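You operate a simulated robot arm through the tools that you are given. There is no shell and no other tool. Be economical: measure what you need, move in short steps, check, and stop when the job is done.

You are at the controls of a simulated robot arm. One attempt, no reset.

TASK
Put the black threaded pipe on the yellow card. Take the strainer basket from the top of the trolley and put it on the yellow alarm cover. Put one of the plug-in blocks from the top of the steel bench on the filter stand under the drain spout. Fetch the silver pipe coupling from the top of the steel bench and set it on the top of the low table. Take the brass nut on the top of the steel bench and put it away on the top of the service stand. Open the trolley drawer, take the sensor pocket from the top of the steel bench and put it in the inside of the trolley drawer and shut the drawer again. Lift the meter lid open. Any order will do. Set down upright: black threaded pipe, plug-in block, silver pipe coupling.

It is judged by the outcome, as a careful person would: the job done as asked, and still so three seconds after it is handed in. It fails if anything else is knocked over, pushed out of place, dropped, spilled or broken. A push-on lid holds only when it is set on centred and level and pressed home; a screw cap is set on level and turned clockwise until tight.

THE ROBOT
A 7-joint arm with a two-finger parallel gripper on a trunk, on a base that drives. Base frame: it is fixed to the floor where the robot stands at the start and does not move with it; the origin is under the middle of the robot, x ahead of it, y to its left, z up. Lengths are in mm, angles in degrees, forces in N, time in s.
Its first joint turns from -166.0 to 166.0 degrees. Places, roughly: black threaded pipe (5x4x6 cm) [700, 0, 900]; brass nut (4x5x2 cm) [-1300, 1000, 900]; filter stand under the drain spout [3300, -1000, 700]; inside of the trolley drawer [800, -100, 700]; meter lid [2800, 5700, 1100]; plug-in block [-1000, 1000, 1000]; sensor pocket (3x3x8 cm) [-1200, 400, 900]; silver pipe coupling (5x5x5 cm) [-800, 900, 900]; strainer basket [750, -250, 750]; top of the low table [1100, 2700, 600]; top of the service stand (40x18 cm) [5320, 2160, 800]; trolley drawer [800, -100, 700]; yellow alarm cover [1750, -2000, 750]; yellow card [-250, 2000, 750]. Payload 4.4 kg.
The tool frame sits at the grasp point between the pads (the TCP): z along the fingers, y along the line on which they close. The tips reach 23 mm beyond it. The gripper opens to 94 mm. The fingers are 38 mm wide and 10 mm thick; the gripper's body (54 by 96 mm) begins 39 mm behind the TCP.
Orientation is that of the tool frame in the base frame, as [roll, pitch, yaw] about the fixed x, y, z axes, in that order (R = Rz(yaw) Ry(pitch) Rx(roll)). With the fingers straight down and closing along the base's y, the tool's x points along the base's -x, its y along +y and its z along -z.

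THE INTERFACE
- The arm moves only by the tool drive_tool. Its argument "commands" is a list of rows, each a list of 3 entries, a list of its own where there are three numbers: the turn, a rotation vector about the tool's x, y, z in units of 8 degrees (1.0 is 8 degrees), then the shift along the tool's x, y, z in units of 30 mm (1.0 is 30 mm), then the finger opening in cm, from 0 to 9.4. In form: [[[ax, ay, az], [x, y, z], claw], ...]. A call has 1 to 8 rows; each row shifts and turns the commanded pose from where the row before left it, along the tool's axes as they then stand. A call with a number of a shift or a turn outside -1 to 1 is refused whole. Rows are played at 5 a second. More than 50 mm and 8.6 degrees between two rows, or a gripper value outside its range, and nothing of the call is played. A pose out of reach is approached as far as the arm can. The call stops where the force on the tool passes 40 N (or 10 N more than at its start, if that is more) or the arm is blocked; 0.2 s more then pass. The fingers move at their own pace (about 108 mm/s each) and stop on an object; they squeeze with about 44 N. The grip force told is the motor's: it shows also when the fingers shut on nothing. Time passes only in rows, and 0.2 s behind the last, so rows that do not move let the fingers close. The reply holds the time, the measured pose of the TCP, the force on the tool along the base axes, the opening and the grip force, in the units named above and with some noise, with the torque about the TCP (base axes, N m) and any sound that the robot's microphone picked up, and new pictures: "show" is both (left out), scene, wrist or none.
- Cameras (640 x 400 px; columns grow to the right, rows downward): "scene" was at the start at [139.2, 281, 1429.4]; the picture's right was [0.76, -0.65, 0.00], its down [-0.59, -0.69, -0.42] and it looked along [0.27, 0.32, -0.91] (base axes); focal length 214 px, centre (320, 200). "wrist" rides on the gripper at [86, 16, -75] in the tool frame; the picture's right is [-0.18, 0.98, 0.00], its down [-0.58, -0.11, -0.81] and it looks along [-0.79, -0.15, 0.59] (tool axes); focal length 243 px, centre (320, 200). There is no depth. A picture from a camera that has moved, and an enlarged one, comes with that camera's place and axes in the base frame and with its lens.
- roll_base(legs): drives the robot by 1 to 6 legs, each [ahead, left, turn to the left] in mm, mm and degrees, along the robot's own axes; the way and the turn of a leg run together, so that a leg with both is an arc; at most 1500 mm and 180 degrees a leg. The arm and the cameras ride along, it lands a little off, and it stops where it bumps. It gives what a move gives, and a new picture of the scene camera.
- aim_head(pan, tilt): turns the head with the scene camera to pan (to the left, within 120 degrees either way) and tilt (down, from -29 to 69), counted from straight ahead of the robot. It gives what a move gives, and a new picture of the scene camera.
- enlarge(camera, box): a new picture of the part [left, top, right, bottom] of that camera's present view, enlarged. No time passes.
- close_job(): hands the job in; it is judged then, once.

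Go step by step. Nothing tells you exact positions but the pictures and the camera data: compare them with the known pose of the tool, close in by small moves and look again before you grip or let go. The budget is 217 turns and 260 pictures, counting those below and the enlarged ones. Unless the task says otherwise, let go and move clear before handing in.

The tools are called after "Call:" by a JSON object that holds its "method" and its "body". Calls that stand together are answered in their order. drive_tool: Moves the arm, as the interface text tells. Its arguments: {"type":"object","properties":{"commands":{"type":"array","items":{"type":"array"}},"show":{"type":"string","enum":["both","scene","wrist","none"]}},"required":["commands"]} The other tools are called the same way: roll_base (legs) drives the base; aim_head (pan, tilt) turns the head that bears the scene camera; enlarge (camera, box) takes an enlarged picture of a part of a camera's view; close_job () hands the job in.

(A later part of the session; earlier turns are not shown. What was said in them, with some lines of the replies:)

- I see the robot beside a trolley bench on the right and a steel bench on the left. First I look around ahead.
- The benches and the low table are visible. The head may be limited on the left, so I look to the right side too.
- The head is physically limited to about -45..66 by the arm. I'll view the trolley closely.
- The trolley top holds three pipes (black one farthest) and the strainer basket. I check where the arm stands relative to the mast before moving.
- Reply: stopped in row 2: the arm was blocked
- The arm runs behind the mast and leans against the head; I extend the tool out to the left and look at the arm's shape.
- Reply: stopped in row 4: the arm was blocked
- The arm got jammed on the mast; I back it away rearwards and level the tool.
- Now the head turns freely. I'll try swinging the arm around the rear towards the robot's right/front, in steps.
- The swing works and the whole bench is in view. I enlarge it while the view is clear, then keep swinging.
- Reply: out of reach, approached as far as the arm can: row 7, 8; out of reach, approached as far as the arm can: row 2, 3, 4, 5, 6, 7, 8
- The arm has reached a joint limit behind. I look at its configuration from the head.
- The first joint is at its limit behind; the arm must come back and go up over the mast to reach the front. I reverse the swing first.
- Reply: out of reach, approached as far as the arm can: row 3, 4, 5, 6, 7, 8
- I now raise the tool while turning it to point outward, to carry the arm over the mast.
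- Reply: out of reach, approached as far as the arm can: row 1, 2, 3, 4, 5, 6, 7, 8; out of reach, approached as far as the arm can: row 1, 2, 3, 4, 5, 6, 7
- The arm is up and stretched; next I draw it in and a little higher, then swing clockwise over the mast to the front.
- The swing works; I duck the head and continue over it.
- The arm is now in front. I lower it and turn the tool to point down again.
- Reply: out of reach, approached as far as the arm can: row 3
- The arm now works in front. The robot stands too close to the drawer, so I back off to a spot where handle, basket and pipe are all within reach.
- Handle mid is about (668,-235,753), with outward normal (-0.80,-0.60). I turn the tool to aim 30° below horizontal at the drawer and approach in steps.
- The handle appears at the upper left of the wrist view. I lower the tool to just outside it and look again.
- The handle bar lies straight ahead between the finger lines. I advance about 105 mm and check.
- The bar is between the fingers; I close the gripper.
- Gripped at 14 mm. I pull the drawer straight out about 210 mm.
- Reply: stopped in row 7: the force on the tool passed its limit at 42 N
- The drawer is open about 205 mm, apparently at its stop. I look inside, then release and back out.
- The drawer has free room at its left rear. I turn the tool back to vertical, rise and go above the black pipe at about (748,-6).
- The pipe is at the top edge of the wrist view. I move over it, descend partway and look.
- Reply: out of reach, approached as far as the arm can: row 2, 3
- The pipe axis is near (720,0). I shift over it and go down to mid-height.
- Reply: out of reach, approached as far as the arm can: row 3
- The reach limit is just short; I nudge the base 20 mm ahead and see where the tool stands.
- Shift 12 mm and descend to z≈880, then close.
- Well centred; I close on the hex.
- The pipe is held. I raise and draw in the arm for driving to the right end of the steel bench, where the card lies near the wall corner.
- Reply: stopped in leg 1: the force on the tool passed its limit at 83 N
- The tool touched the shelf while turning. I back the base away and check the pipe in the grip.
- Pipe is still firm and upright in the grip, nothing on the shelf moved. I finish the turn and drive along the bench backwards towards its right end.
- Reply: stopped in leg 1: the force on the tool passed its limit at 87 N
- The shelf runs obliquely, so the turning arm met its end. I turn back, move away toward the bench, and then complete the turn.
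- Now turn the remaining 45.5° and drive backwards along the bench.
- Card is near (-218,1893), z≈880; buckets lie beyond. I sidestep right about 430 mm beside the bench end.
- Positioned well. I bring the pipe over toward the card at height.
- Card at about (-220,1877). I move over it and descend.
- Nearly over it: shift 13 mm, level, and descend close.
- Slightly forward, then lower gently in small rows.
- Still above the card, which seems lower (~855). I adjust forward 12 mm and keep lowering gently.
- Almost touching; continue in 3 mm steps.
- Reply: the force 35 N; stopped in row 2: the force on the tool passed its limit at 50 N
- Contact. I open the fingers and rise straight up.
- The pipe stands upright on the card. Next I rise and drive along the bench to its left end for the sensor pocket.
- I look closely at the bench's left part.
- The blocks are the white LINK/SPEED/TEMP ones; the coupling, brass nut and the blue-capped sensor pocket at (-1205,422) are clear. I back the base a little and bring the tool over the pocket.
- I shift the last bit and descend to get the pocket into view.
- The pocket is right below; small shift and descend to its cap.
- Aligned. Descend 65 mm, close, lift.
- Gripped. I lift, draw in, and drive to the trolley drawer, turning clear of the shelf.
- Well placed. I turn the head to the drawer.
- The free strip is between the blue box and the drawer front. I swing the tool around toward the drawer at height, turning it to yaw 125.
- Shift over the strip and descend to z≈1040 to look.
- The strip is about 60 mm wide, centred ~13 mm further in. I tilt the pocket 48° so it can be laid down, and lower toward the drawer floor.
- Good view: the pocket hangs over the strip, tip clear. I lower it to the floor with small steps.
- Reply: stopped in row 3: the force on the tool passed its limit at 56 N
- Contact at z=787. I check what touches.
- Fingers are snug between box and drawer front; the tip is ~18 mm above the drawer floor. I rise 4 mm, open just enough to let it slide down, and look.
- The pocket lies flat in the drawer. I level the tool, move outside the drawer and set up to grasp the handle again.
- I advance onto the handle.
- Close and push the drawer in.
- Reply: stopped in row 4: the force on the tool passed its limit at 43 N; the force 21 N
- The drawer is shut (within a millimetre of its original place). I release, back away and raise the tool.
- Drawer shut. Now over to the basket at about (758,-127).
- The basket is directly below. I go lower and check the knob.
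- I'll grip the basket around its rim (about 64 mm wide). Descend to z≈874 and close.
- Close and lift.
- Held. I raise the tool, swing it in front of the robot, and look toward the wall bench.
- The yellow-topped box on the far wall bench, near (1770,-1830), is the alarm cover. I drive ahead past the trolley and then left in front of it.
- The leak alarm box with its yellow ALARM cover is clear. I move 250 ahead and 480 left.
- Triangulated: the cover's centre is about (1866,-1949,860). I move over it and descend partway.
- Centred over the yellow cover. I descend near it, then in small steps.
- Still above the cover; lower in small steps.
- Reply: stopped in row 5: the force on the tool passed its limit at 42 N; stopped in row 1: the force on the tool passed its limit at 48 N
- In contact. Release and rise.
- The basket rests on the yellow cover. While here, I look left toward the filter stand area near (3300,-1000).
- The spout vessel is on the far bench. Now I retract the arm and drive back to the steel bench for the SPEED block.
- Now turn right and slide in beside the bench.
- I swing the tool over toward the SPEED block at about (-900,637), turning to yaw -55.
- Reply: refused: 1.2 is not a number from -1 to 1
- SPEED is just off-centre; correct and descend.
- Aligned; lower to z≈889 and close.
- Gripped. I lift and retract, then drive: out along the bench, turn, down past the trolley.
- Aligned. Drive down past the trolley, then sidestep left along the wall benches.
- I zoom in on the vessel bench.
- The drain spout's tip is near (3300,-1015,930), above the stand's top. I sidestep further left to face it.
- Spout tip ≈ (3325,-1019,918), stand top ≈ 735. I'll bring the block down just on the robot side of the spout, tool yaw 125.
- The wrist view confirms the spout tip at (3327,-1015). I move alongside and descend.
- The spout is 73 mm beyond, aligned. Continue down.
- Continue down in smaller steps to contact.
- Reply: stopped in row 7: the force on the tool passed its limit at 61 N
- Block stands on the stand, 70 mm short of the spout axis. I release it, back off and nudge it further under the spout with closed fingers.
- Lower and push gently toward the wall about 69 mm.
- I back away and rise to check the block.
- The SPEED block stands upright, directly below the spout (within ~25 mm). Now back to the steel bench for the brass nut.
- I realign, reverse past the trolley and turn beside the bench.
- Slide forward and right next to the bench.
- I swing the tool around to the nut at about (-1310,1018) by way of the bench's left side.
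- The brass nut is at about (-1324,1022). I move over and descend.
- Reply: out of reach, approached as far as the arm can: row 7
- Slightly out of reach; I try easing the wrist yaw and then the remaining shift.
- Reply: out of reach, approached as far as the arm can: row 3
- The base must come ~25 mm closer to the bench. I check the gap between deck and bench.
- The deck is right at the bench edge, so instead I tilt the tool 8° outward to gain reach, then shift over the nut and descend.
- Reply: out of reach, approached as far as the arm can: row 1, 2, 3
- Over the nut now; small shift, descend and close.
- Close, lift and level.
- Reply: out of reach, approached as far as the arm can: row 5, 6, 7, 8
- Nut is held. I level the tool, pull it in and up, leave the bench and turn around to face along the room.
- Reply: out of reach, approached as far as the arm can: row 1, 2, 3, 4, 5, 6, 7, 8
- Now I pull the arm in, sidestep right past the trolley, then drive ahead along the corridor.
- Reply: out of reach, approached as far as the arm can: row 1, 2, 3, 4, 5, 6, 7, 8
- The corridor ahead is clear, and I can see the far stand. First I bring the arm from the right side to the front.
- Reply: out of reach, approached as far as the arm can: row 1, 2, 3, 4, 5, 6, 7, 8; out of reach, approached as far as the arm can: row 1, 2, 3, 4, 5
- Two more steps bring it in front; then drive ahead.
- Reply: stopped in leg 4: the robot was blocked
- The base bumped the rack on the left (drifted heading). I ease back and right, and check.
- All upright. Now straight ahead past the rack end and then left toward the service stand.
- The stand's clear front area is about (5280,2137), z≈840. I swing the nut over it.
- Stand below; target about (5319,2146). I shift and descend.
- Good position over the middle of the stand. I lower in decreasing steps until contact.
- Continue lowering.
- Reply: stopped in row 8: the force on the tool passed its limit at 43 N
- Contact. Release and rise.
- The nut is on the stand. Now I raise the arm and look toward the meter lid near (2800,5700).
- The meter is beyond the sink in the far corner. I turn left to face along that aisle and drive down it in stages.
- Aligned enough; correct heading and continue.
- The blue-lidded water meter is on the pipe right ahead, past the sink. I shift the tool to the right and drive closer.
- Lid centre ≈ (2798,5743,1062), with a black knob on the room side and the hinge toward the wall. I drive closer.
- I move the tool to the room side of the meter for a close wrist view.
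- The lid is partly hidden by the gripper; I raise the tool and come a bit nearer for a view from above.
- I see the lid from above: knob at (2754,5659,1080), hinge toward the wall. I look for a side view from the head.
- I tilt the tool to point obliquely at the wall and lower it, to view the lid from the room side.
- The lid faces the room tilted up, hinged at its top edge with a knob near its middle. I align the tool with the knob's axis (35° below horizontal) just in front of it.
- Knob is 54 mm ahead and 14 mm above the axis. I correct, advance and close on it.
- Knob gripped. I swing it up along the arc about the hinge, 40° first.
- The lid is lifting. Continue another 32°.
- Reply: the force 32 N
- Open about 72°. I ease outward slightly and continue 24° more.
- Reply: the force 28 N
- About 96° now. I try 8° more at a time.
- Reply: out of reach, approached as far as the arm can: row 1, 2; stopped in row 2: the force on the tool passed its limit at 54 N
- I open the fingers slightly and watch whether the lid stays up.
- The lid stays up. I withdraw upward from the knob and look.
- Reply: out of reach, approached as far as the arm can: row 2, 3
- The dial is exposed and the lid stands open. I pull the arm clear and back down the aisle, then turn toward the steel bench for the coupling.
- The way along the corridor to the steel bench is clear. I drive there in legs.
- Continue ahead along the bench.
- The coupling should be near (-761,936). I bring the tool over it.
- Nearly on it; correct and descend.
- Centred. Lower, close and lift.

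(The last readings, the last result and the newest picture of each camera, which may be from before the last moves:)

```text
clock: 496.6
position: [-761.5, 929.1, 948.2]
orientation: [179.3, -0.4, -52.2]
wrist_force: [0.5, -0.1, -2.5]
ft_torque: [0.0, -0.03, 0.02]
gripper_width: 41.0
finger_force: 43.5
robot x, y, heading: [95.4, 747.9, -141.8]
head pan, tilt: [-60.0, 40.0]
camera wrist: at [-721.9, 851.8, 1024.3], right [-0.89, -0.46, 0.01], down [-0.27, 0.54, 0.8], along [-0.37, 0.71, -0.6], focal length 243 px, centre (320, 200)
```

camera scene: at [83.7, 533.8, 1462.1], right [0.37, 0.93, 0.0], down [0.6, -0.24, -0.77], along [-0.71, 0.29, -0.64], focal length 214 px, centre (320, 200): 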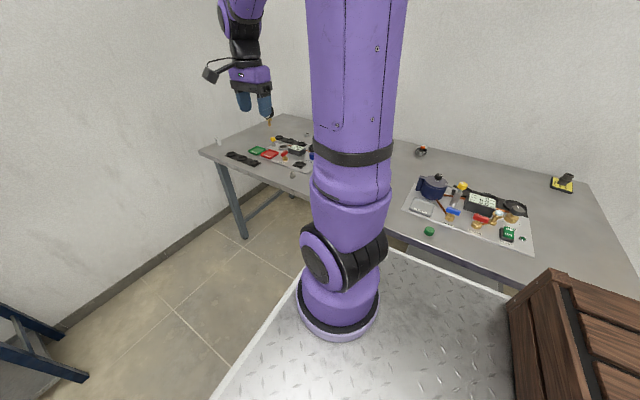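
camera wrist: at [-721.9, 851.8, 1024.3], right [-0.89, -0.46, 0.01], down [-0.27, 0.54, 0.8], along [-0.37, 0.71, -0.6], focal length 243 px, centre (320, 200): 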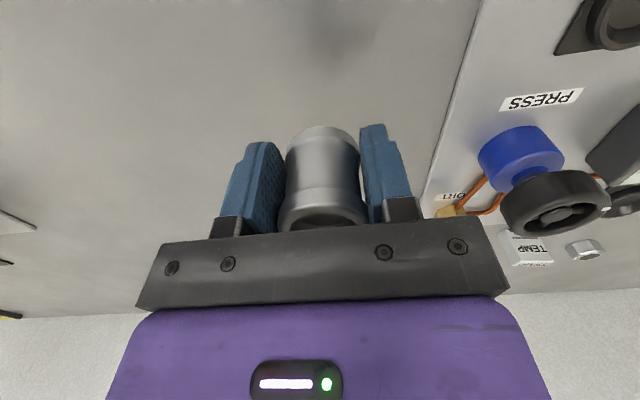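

Held upright. I lift and reverse along the bench to the low table.

Call:
{"method": "drive_tool", "body": {"commands": [[[0, 0, 0], [0, 0, -1], 0], [[0, 0, 0], [0, 0, -1], 0], [[0, 0, 0], [0, 0, -1], 0], [[0, 0, 0], [0, 0, -1], 0], [[0, 0, 0], [0, 0, -1], 0], [[0, 0, 0], [0, 0, -1], 0], [[0, 0, 0], [0, 0, -1], 0], [[0, 0, 0], [0, 0, -1], 0]], "show": "none"}}

Call:
{"method": "roll_base", "body": {"legs": [[0, 60, -2.8], [-1100, 0, 0], [-1100, 0, 0]]}}

Call:
{"method": "aim_head", "body": {"pan": -85, "tilt": 35}}

```text
clock: 498.4
position: [-759.5, 932.7, 1187.1]
orientation: [179.3, -0.3, -52.3]
wrist_force: [-0.6, 0.3, -1.8]
ft_torque: [0.01, 0.0, 0.01]
gripper_width: 41.0
finger_force: 44.2
robot x, y, heading: [99.6, 746.1, -141.9]
head pan, tilt: [-60.0, 40.0]
```

```text
clock: 509.8
position: [1093.9, 2164.2, 1188.1]
orientation: [179.3, -0.5, -54.9]
wrist_force: [0.2, 0.5, -1.4]
ft_torque: [-0.03, 0.0, -0.01]
gripper_width: 41.1
finger_force: 44.0
robot x, y, heading: [1939.5, 1942.0, -144.8]
head pan, tilt: [-60.0, 40.0]
camera scene: at [1918.4, 1728.9, 1462.1], right [0.42, 0.91, 0.0], down [0.58, -0.27, -0.77], along [-0.7, 0.32, -0.64], focal length 214 px, centre (320, 200)
```

scene: 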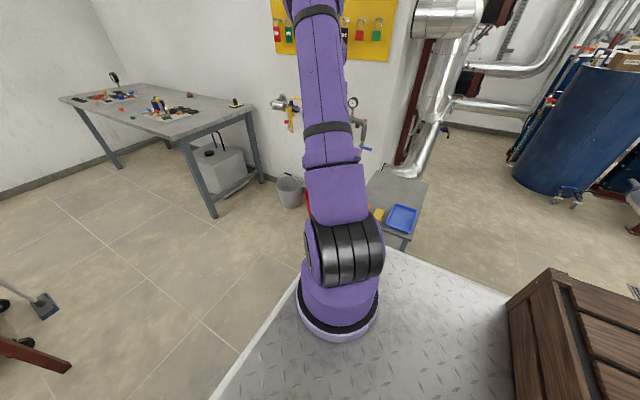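

```text
clock: 510.7
position: [1093.1, 2165.5, 1187.7]
orientation: [179.3, -0.3, -54.9]
wrist_force: [-0.5, 0.3, -1.4]
ft_torque: [-0.04, -0.01, 0.01]
gripper_width: 40.8
finger_force: 43.9
robot x, y, heading: [1937.6, 1941.7, -144.4]
head pan, tilt: [-85.0, 35.0]
camera scene: at [1938.6, 1760.5, 1469.7], right [0.76, 0.65, 0.0], down [0.37, -0.44, -0.82], along [-0.53, 0.62, -0.57], focal length 214 px, centre (320, 200)
```

scene: 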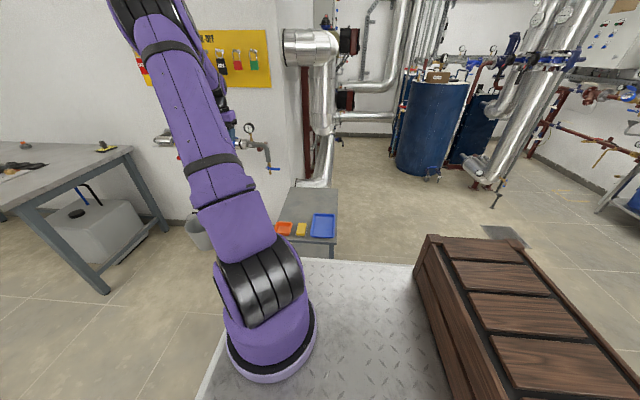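

The low table's free area is behind the trays, around (1037,2703). I sidestep right toward it and swing the coupling over.

Call:
{"method": "roll_base", "body": {"legs": [[0, -310, 0]]}}

Call:
{"method": "drive_tool", "body": {"commands": [[[0, 0, 0], [0, 0, 0], 0]], "show": "wrist"}}

```text
clock: 512.8
position: [906.6, 2417.3, 1187.5]
orientation: [179.3, -0.4, -54.5]
wrist_force: [0.5, -0.1, -1.9]
ft_torque: [-0.09, -0.02, 0.01]
gripper_width: 40.9
finger_force: 43.4
robot x, y, heading: [1757.8, 2199.6, -144.2]
head pan, tilt: [-85.0, 35.0]
camera scene: at [1755.3, 2018.7, 1469.7], right [0.76, 0.65, 0.0], down [0.38, -0.43, -0.82], along [-0.54, 0.62, -0.57], focal length 214 px, centre (320, 200)
```

scene: 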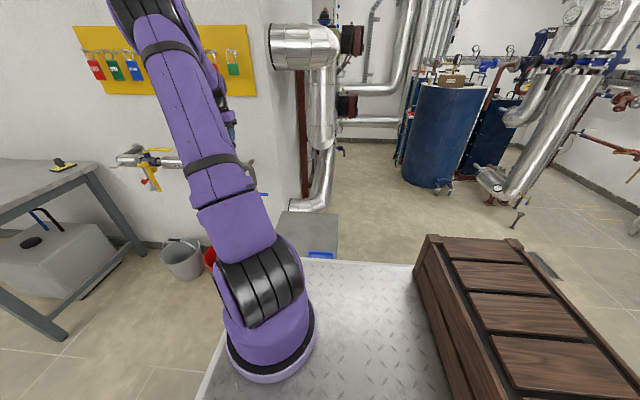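

```text
clock: 513.2
position: [907.3, 2417.0, 1187.4]
orientation: [179.2, -0.5, -54.4]
wrist_force: [0.5, 0.0, -2.3]
ft_torque: [-0.04, -0.02, -0.03]
gripper_width: 41.0
finger_force: 43.9
robot x, y, heading: [1754.1, 2198.0, -144.2]
head pan, tilt: [-85.0, 35.0]
camera wrist: at [943.9, 2337.4, 1263.2], right [-0.91, -0.42, 0.01], down [-0.24, 0.55, 0.8], along [-0.34, 0.72, -0.6], focal length 243 px, centre (320, 200)
```

wrist: 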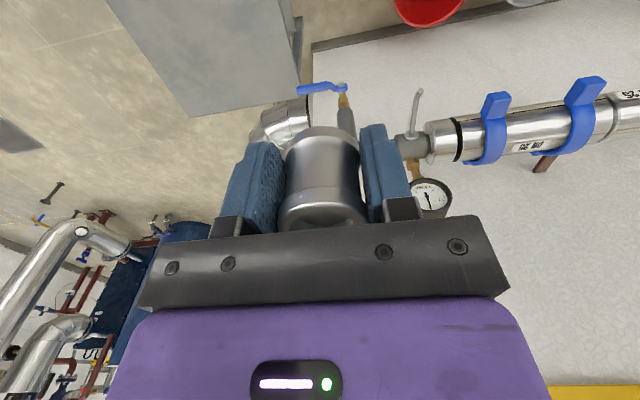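

I move over the free part of the table, about (1083,2675).

Call:
{"method": "drive_tool", "body": {"commands": [[[0, 0, 0], [-0.3, -1, 0], 0], [[0, 0, 0], [-0.3, -1, 0], 0], [[0, 0, 0], [-0.36, -1, 0], 0], [[0, 0, 0], [-0.36, -1, 0], 0], [[0, 0, 0], [-0.4, -1, 0.5], 0], [[0, 0, 0], [-0.4, -1, 1], 0], [[0, 0, 0], [-0.4, -1, 1], 0], [[0, 0, 0], [-0.4, -1, 1], 0]], "show": "none"}}

Call:
{"method": "drive_tool", "body": {"commands": [[[0, 0, 0], [-0.4, -1, 1], 0], [[0, 0, 0], [-0.4, -0.7, 1], 0], [[0, 0, 0], [0, 0, 1], 0], [[0, 0, 0], [0, 0, 1], 0], [[0, 0, 0], [0, 0, 1], 0]], "show": "wrist"}}

```text
clock: 515.0
position: [1046.0, 2626.3, 1075.8]
orientation: [179.2, -0.3, -54.4]
wrist_force: [-0.2, -0.5, -0.6]
ft_torque: [0.04, -0.03, -0.02]
gripper_width: 40.9
finger_force: 43.9
robot x, y, heading: [1756.5, 2200.6, -144.1]
head pan, tilt: [-85.0, 35.0]
```

```text
clock: 516.2
position: [1078.4, 2673.2, 929.6]
orientation: [179.2, -0.4, -54.4]
wrist_force: [1.0, 0.3, -1.5]
ft_torque: [-0.02, 0.02, -0.01]
gripper_width: 41.3
finger_force: 44.2
robot x, y, heading: [1754.7, 2200.3, -144.2]
head pan, tilt: [-85.0, 35.0]
camera wrist: at [1115.1, 2593.0, 1005.0], right [-0.91, -0.42, 0.01], down [-0.24, 0.55, 0.8], along [-0.34, 0.72, -0.6], focal length 243 px, centre (320, 200)
```

wrist: 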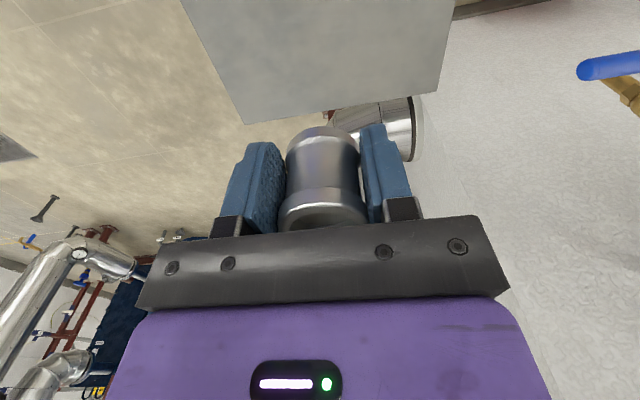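

Well over the table. Descend.

Call:
{"method": "drive_tool", "body": {"commands": [[[0, 0, 0], [0, 0, 1], 0], [[0, 0, 0], [0, 0, 1], 0], [[0, 0, 0], [0, 0, 1], 0], [[0, 0, 0], [0, 0, 1], 0], [[0, 0, 0], [0, 0, 1], 0], [[0, 0, 0], [0, 0, 1], 0], [[0, 0, 0], [0, 0, 1], 0]], "show": "wrist"}}

```text
clock: 517.8
position: [1077.6, 2670.1, 719.1]
orientation: [179.4, -0.3, -54.5]
wrist_force: [-0.3, 0.0, -1.5]
ft_torque: [-0.01, -0.01, 0.01]
gripper_width: 41.0
finger_force: 43.9
robot x, y, heading: [1757.0, 2199.2, -144.2]
head pan, tilt: [-85.0, 35.0]
camera wrist: at [1113.9, 2589.8, 793.8], right [-0.91, -0.42, 0.01], down [-0.24, 0.55, 0.8], along [-0.34, 0.72, -0.6], focal length 243 px, centre (320, 200)
```

wrist: 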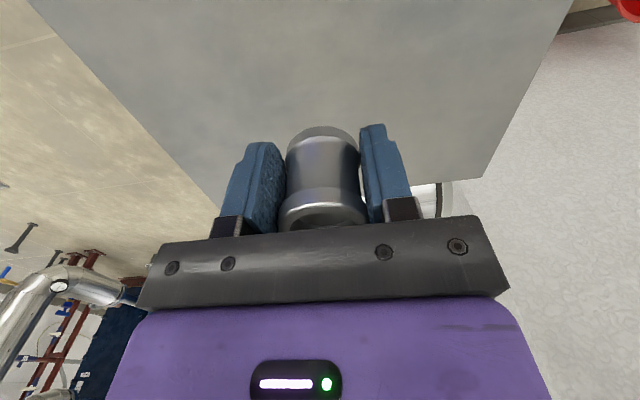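

Table top is about z=575. Lower to just above and then gently.

Call:
{"method": "drive_tool", "body": {"commands": [[[0, 0, 0], [0, 0, 1], 0], [[0, 0, 0], [0, 0, 1], 0], [[0, 0, 0], [0, 0, 0.7], 0], [[0, 0, 0], [0, 0, 0.3], 0], [[0, 0, 0], [0, 0, 0.2], 0], [[0, 0, 0], [0, 0, 0.2], 0], [[0, 0, 0], [0, 0, 0.15], 0], [[0, 0, 0], [0, 0, 0.15], 0]], "show": "none"}}

Call:
{"method": "drive_tool", "body": {"commands": [[[0, 0, 0], [0, 0, 0.15], 0], [[0, 0, 0], [0, 0, 0.15], 0], [[0, 0, 0], [0, 0, 0.15], 0], [[0, 0, 0], [0, 0, 0.15], 0], [[0, 0, 0], [0, 0, 0.15], 0]], "show": "wrist"}}

```text
clock: 519.6
position: [1077.3, 2670.9, 609.3]
orientation: [179.2, -0.3, -54.5]
wrist_force: [4.7, -6.0, 25.4]
ft_torque: [0.26, -0.42, -0.14]
gripper_width: 41.0
finger_force: 44.1
robot x, y, heading: [1754.0, 2202.5, -144.0]
head pan, tilt: [-85.0, 35.0]
```

```text
clock: 520.2
position: [1075.4, 2671.8, 602.2]
orientation: [179.3, -0.1, -54.5]
wrist_force: [7.7, -8.6, 18.2]
ft_torque: [0.26, -0.42, -0.34]
gripper_width: 40.5
finger_force: 43.3
robot x, y, heading: [1758.9, 2200.5, -144.0]
head pan, tilt: [-85.0, 35.0]
stopped in row 2: the force on the tool passed its limit at 68 N (the readings are from after the stop); the commanded pose is now the measured one
camera wrist: at [1112.0, 2591.8, 679.0], right [-0.91, -0.42, 0.01], down [-0.24, 0.54, 0.8], along [-0.35, 0.73, -0.59], focal length 243 px, centre (320, 200)
```

wrist: 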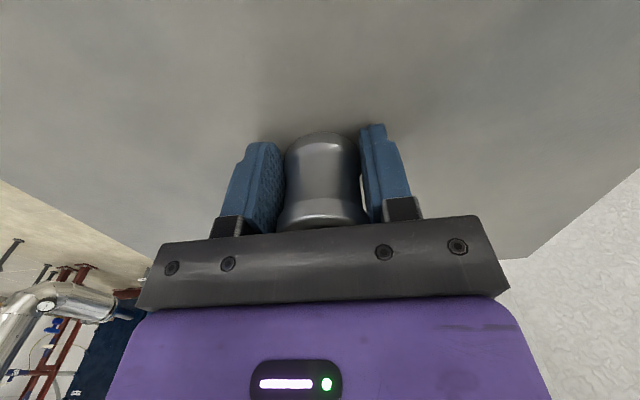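

In contact; release and rise.

Call:
{"method": "drive_tool", "body": {"commands": [[[0, 0, 0], [0, 0, -0.08], 0], [[0, 0, 0], [0, 0, 0], 5.5], [[0, 0, 0], [0, 0, 0], 7.5], [[0, 0, 0], [0, 0, 0], 8.5], [[0, 0, 0], [0, 0, -0.8], 8.5], [[0, 0, 0], [0, 0, -1], 8.5], [[0, 0, 0], [0, 0, -1], 8.5], [[0, 0, 0], [0, 0, -1], 8.5]], "show": "wrist"}}

```text
clock: 522.0
position: [1074.1, 2672.3, 717.4]
orientation: [179.3, -0.2, -54.3]
wrist_force: [0.1, -0.2, -0.6]
ft_torque: [0.03, -0.02, -0.03]
gripper_width: 85.2
finger_force: 0.1
robot x, y, heading: [1755.4, 2198.5, -144.2]
head pan, tilt: [-85.0, 35.0]
camera wrist: at [1111.2, 2593.2, 794.0], right [-0.91, -0.42, 0.01], down [-0.24, 0.54, 0.8], along [-0.35, 0.73, -0.6], focal length 243 px, centre (320, 200)
```

wrist: 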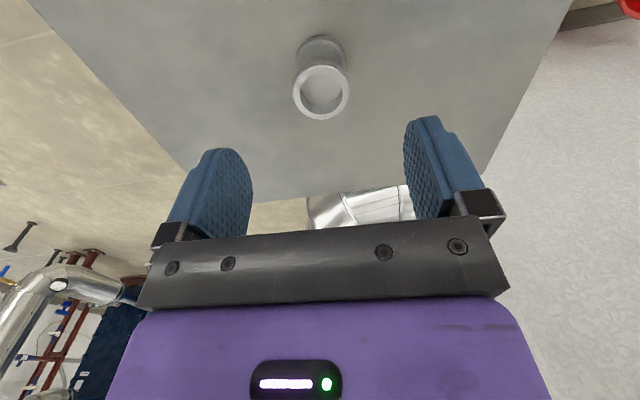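

The coupling stands upright on the low table. I lift the tool clear before handing in.

Call:
{"method": "drive_tool", "body": {"commands": [[[0, 0, 0], [0, 0, -1], 8.5], [[0, 0, 0], [0, 0, -1], 8.5], [[0, 0, 0], [0, 0, -1], 8.5], [[0, 0, 0], [0, 0, -1], 8.5], [[0, 0, 0], [0, 0, -1], 8.5], [[0, 0, 0], [0, 0, -1], 8.5], [[0, 0, 0], [0, 0, -1], 8.5], [[0, 0, 0], [0, 0, -1], 8.5]], "show": "none"}}

Call:
{"method": "aim_head", "body": {"pan": -120, "tilt": 15}}

Call:
{"method": "enlarge", "body": {"camera": "scene", "box": [260, 140, 420, 240]}}

```text
clock: 523.8
position: [1077.0, 2677.1, 959.7]
orientation: [179.3, 0.0, -54.4]
wrist_force: [-1.0, 0.7, 0.0]
ft_torque: [0.01, 0.0, -0.01]
gripper_width: 84.9
finger_force: 0.1
robot x, y, heading: [1756.3, 2198.9, -143.8]
head pan, tilt: [-85.0, 35.0]
```

```text
clock: 524.9
position: [1077.8, 2676.3, 960.8]
orientation: [179.2, -0.1, -54.4]
wrist_force: [-0.2, -0.6, -0.4]
ft_torque: [-0.01, 0.0, -0.01]
gripper_width: 84.9
finger_force: 0.0
robot x, y, heading: [1756.4, 2202.6, -144.3]
head pan, tilt: [-120.0, 15.0]
camera scene: at [1803.4, 2045.0, 1501.7], right [0.99, 0.1, 0.0], down [0.03, -0.26, -0.97], along [-0.1, 0.96, -0.26], focal length 214 px, centre (320, 200)
```

scene: 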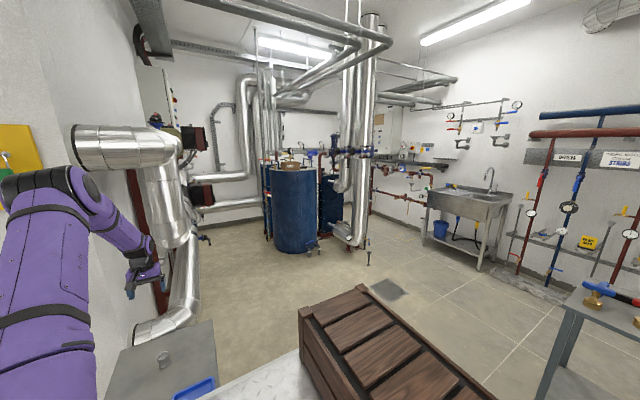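

```text
4.00 times, centred on (340, 190) of scene
camera zoom: at [1803.4, 2045.0, 1501.7], right [0.99, 0.1, 0.0], down [0.03, -0.26, -0.97], along [-0.1, 0.96, -0.26], focal length 858 px, centre (240, 240)
```

zoom: 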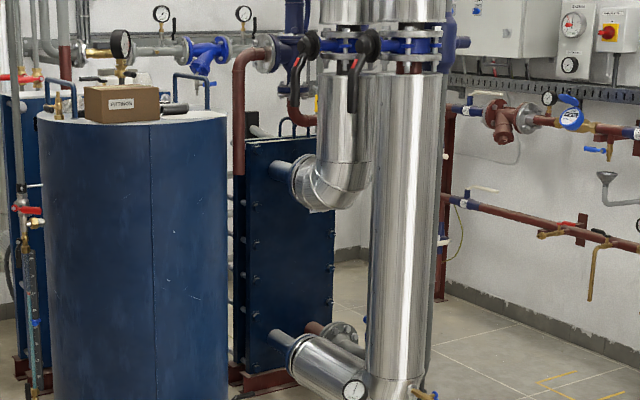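

From here I can see the meter dial with the lid still raised and the coupling standing on the table. All the work is done and the gripper is clear, so I hand in.

Call:
{"method": "close_job", "body": {}}

```text
The job is handed in.
```

I finished all seven tasks and handed the job in. The result has not come back yet.

- **Black pipe:** it stands upright on the yellow card.
- **Strainer basket:** it sits on the yellow alarm cover. The cover plate shifted a few millimetres when I set the basket down.
- **Plug-in block:** the SPEED block stands upright on the filter stand, within about 25 mm of directly under the spout.
- **Silver coupling:** it stands upright on the low table.
- **Brass nut:** it lies on the service stand.
- **Sensor pocket:** it lies flat in the trolley drawer. I let it slide the last 2 cm or so because the space was too tight for the fingers. The drawer is shut again.
- **Meter lid:** it is open about 100° and was still up when I last looked.

There were two bumps on the way:
- While carrying the pipe, the gripper touched the shelf twice; nothing on the shelf moved.
- While driving to the service stand, the base bumped a rack. Nothing on it had fallen when I looked, but I couldn't confirm that nothing shifted.
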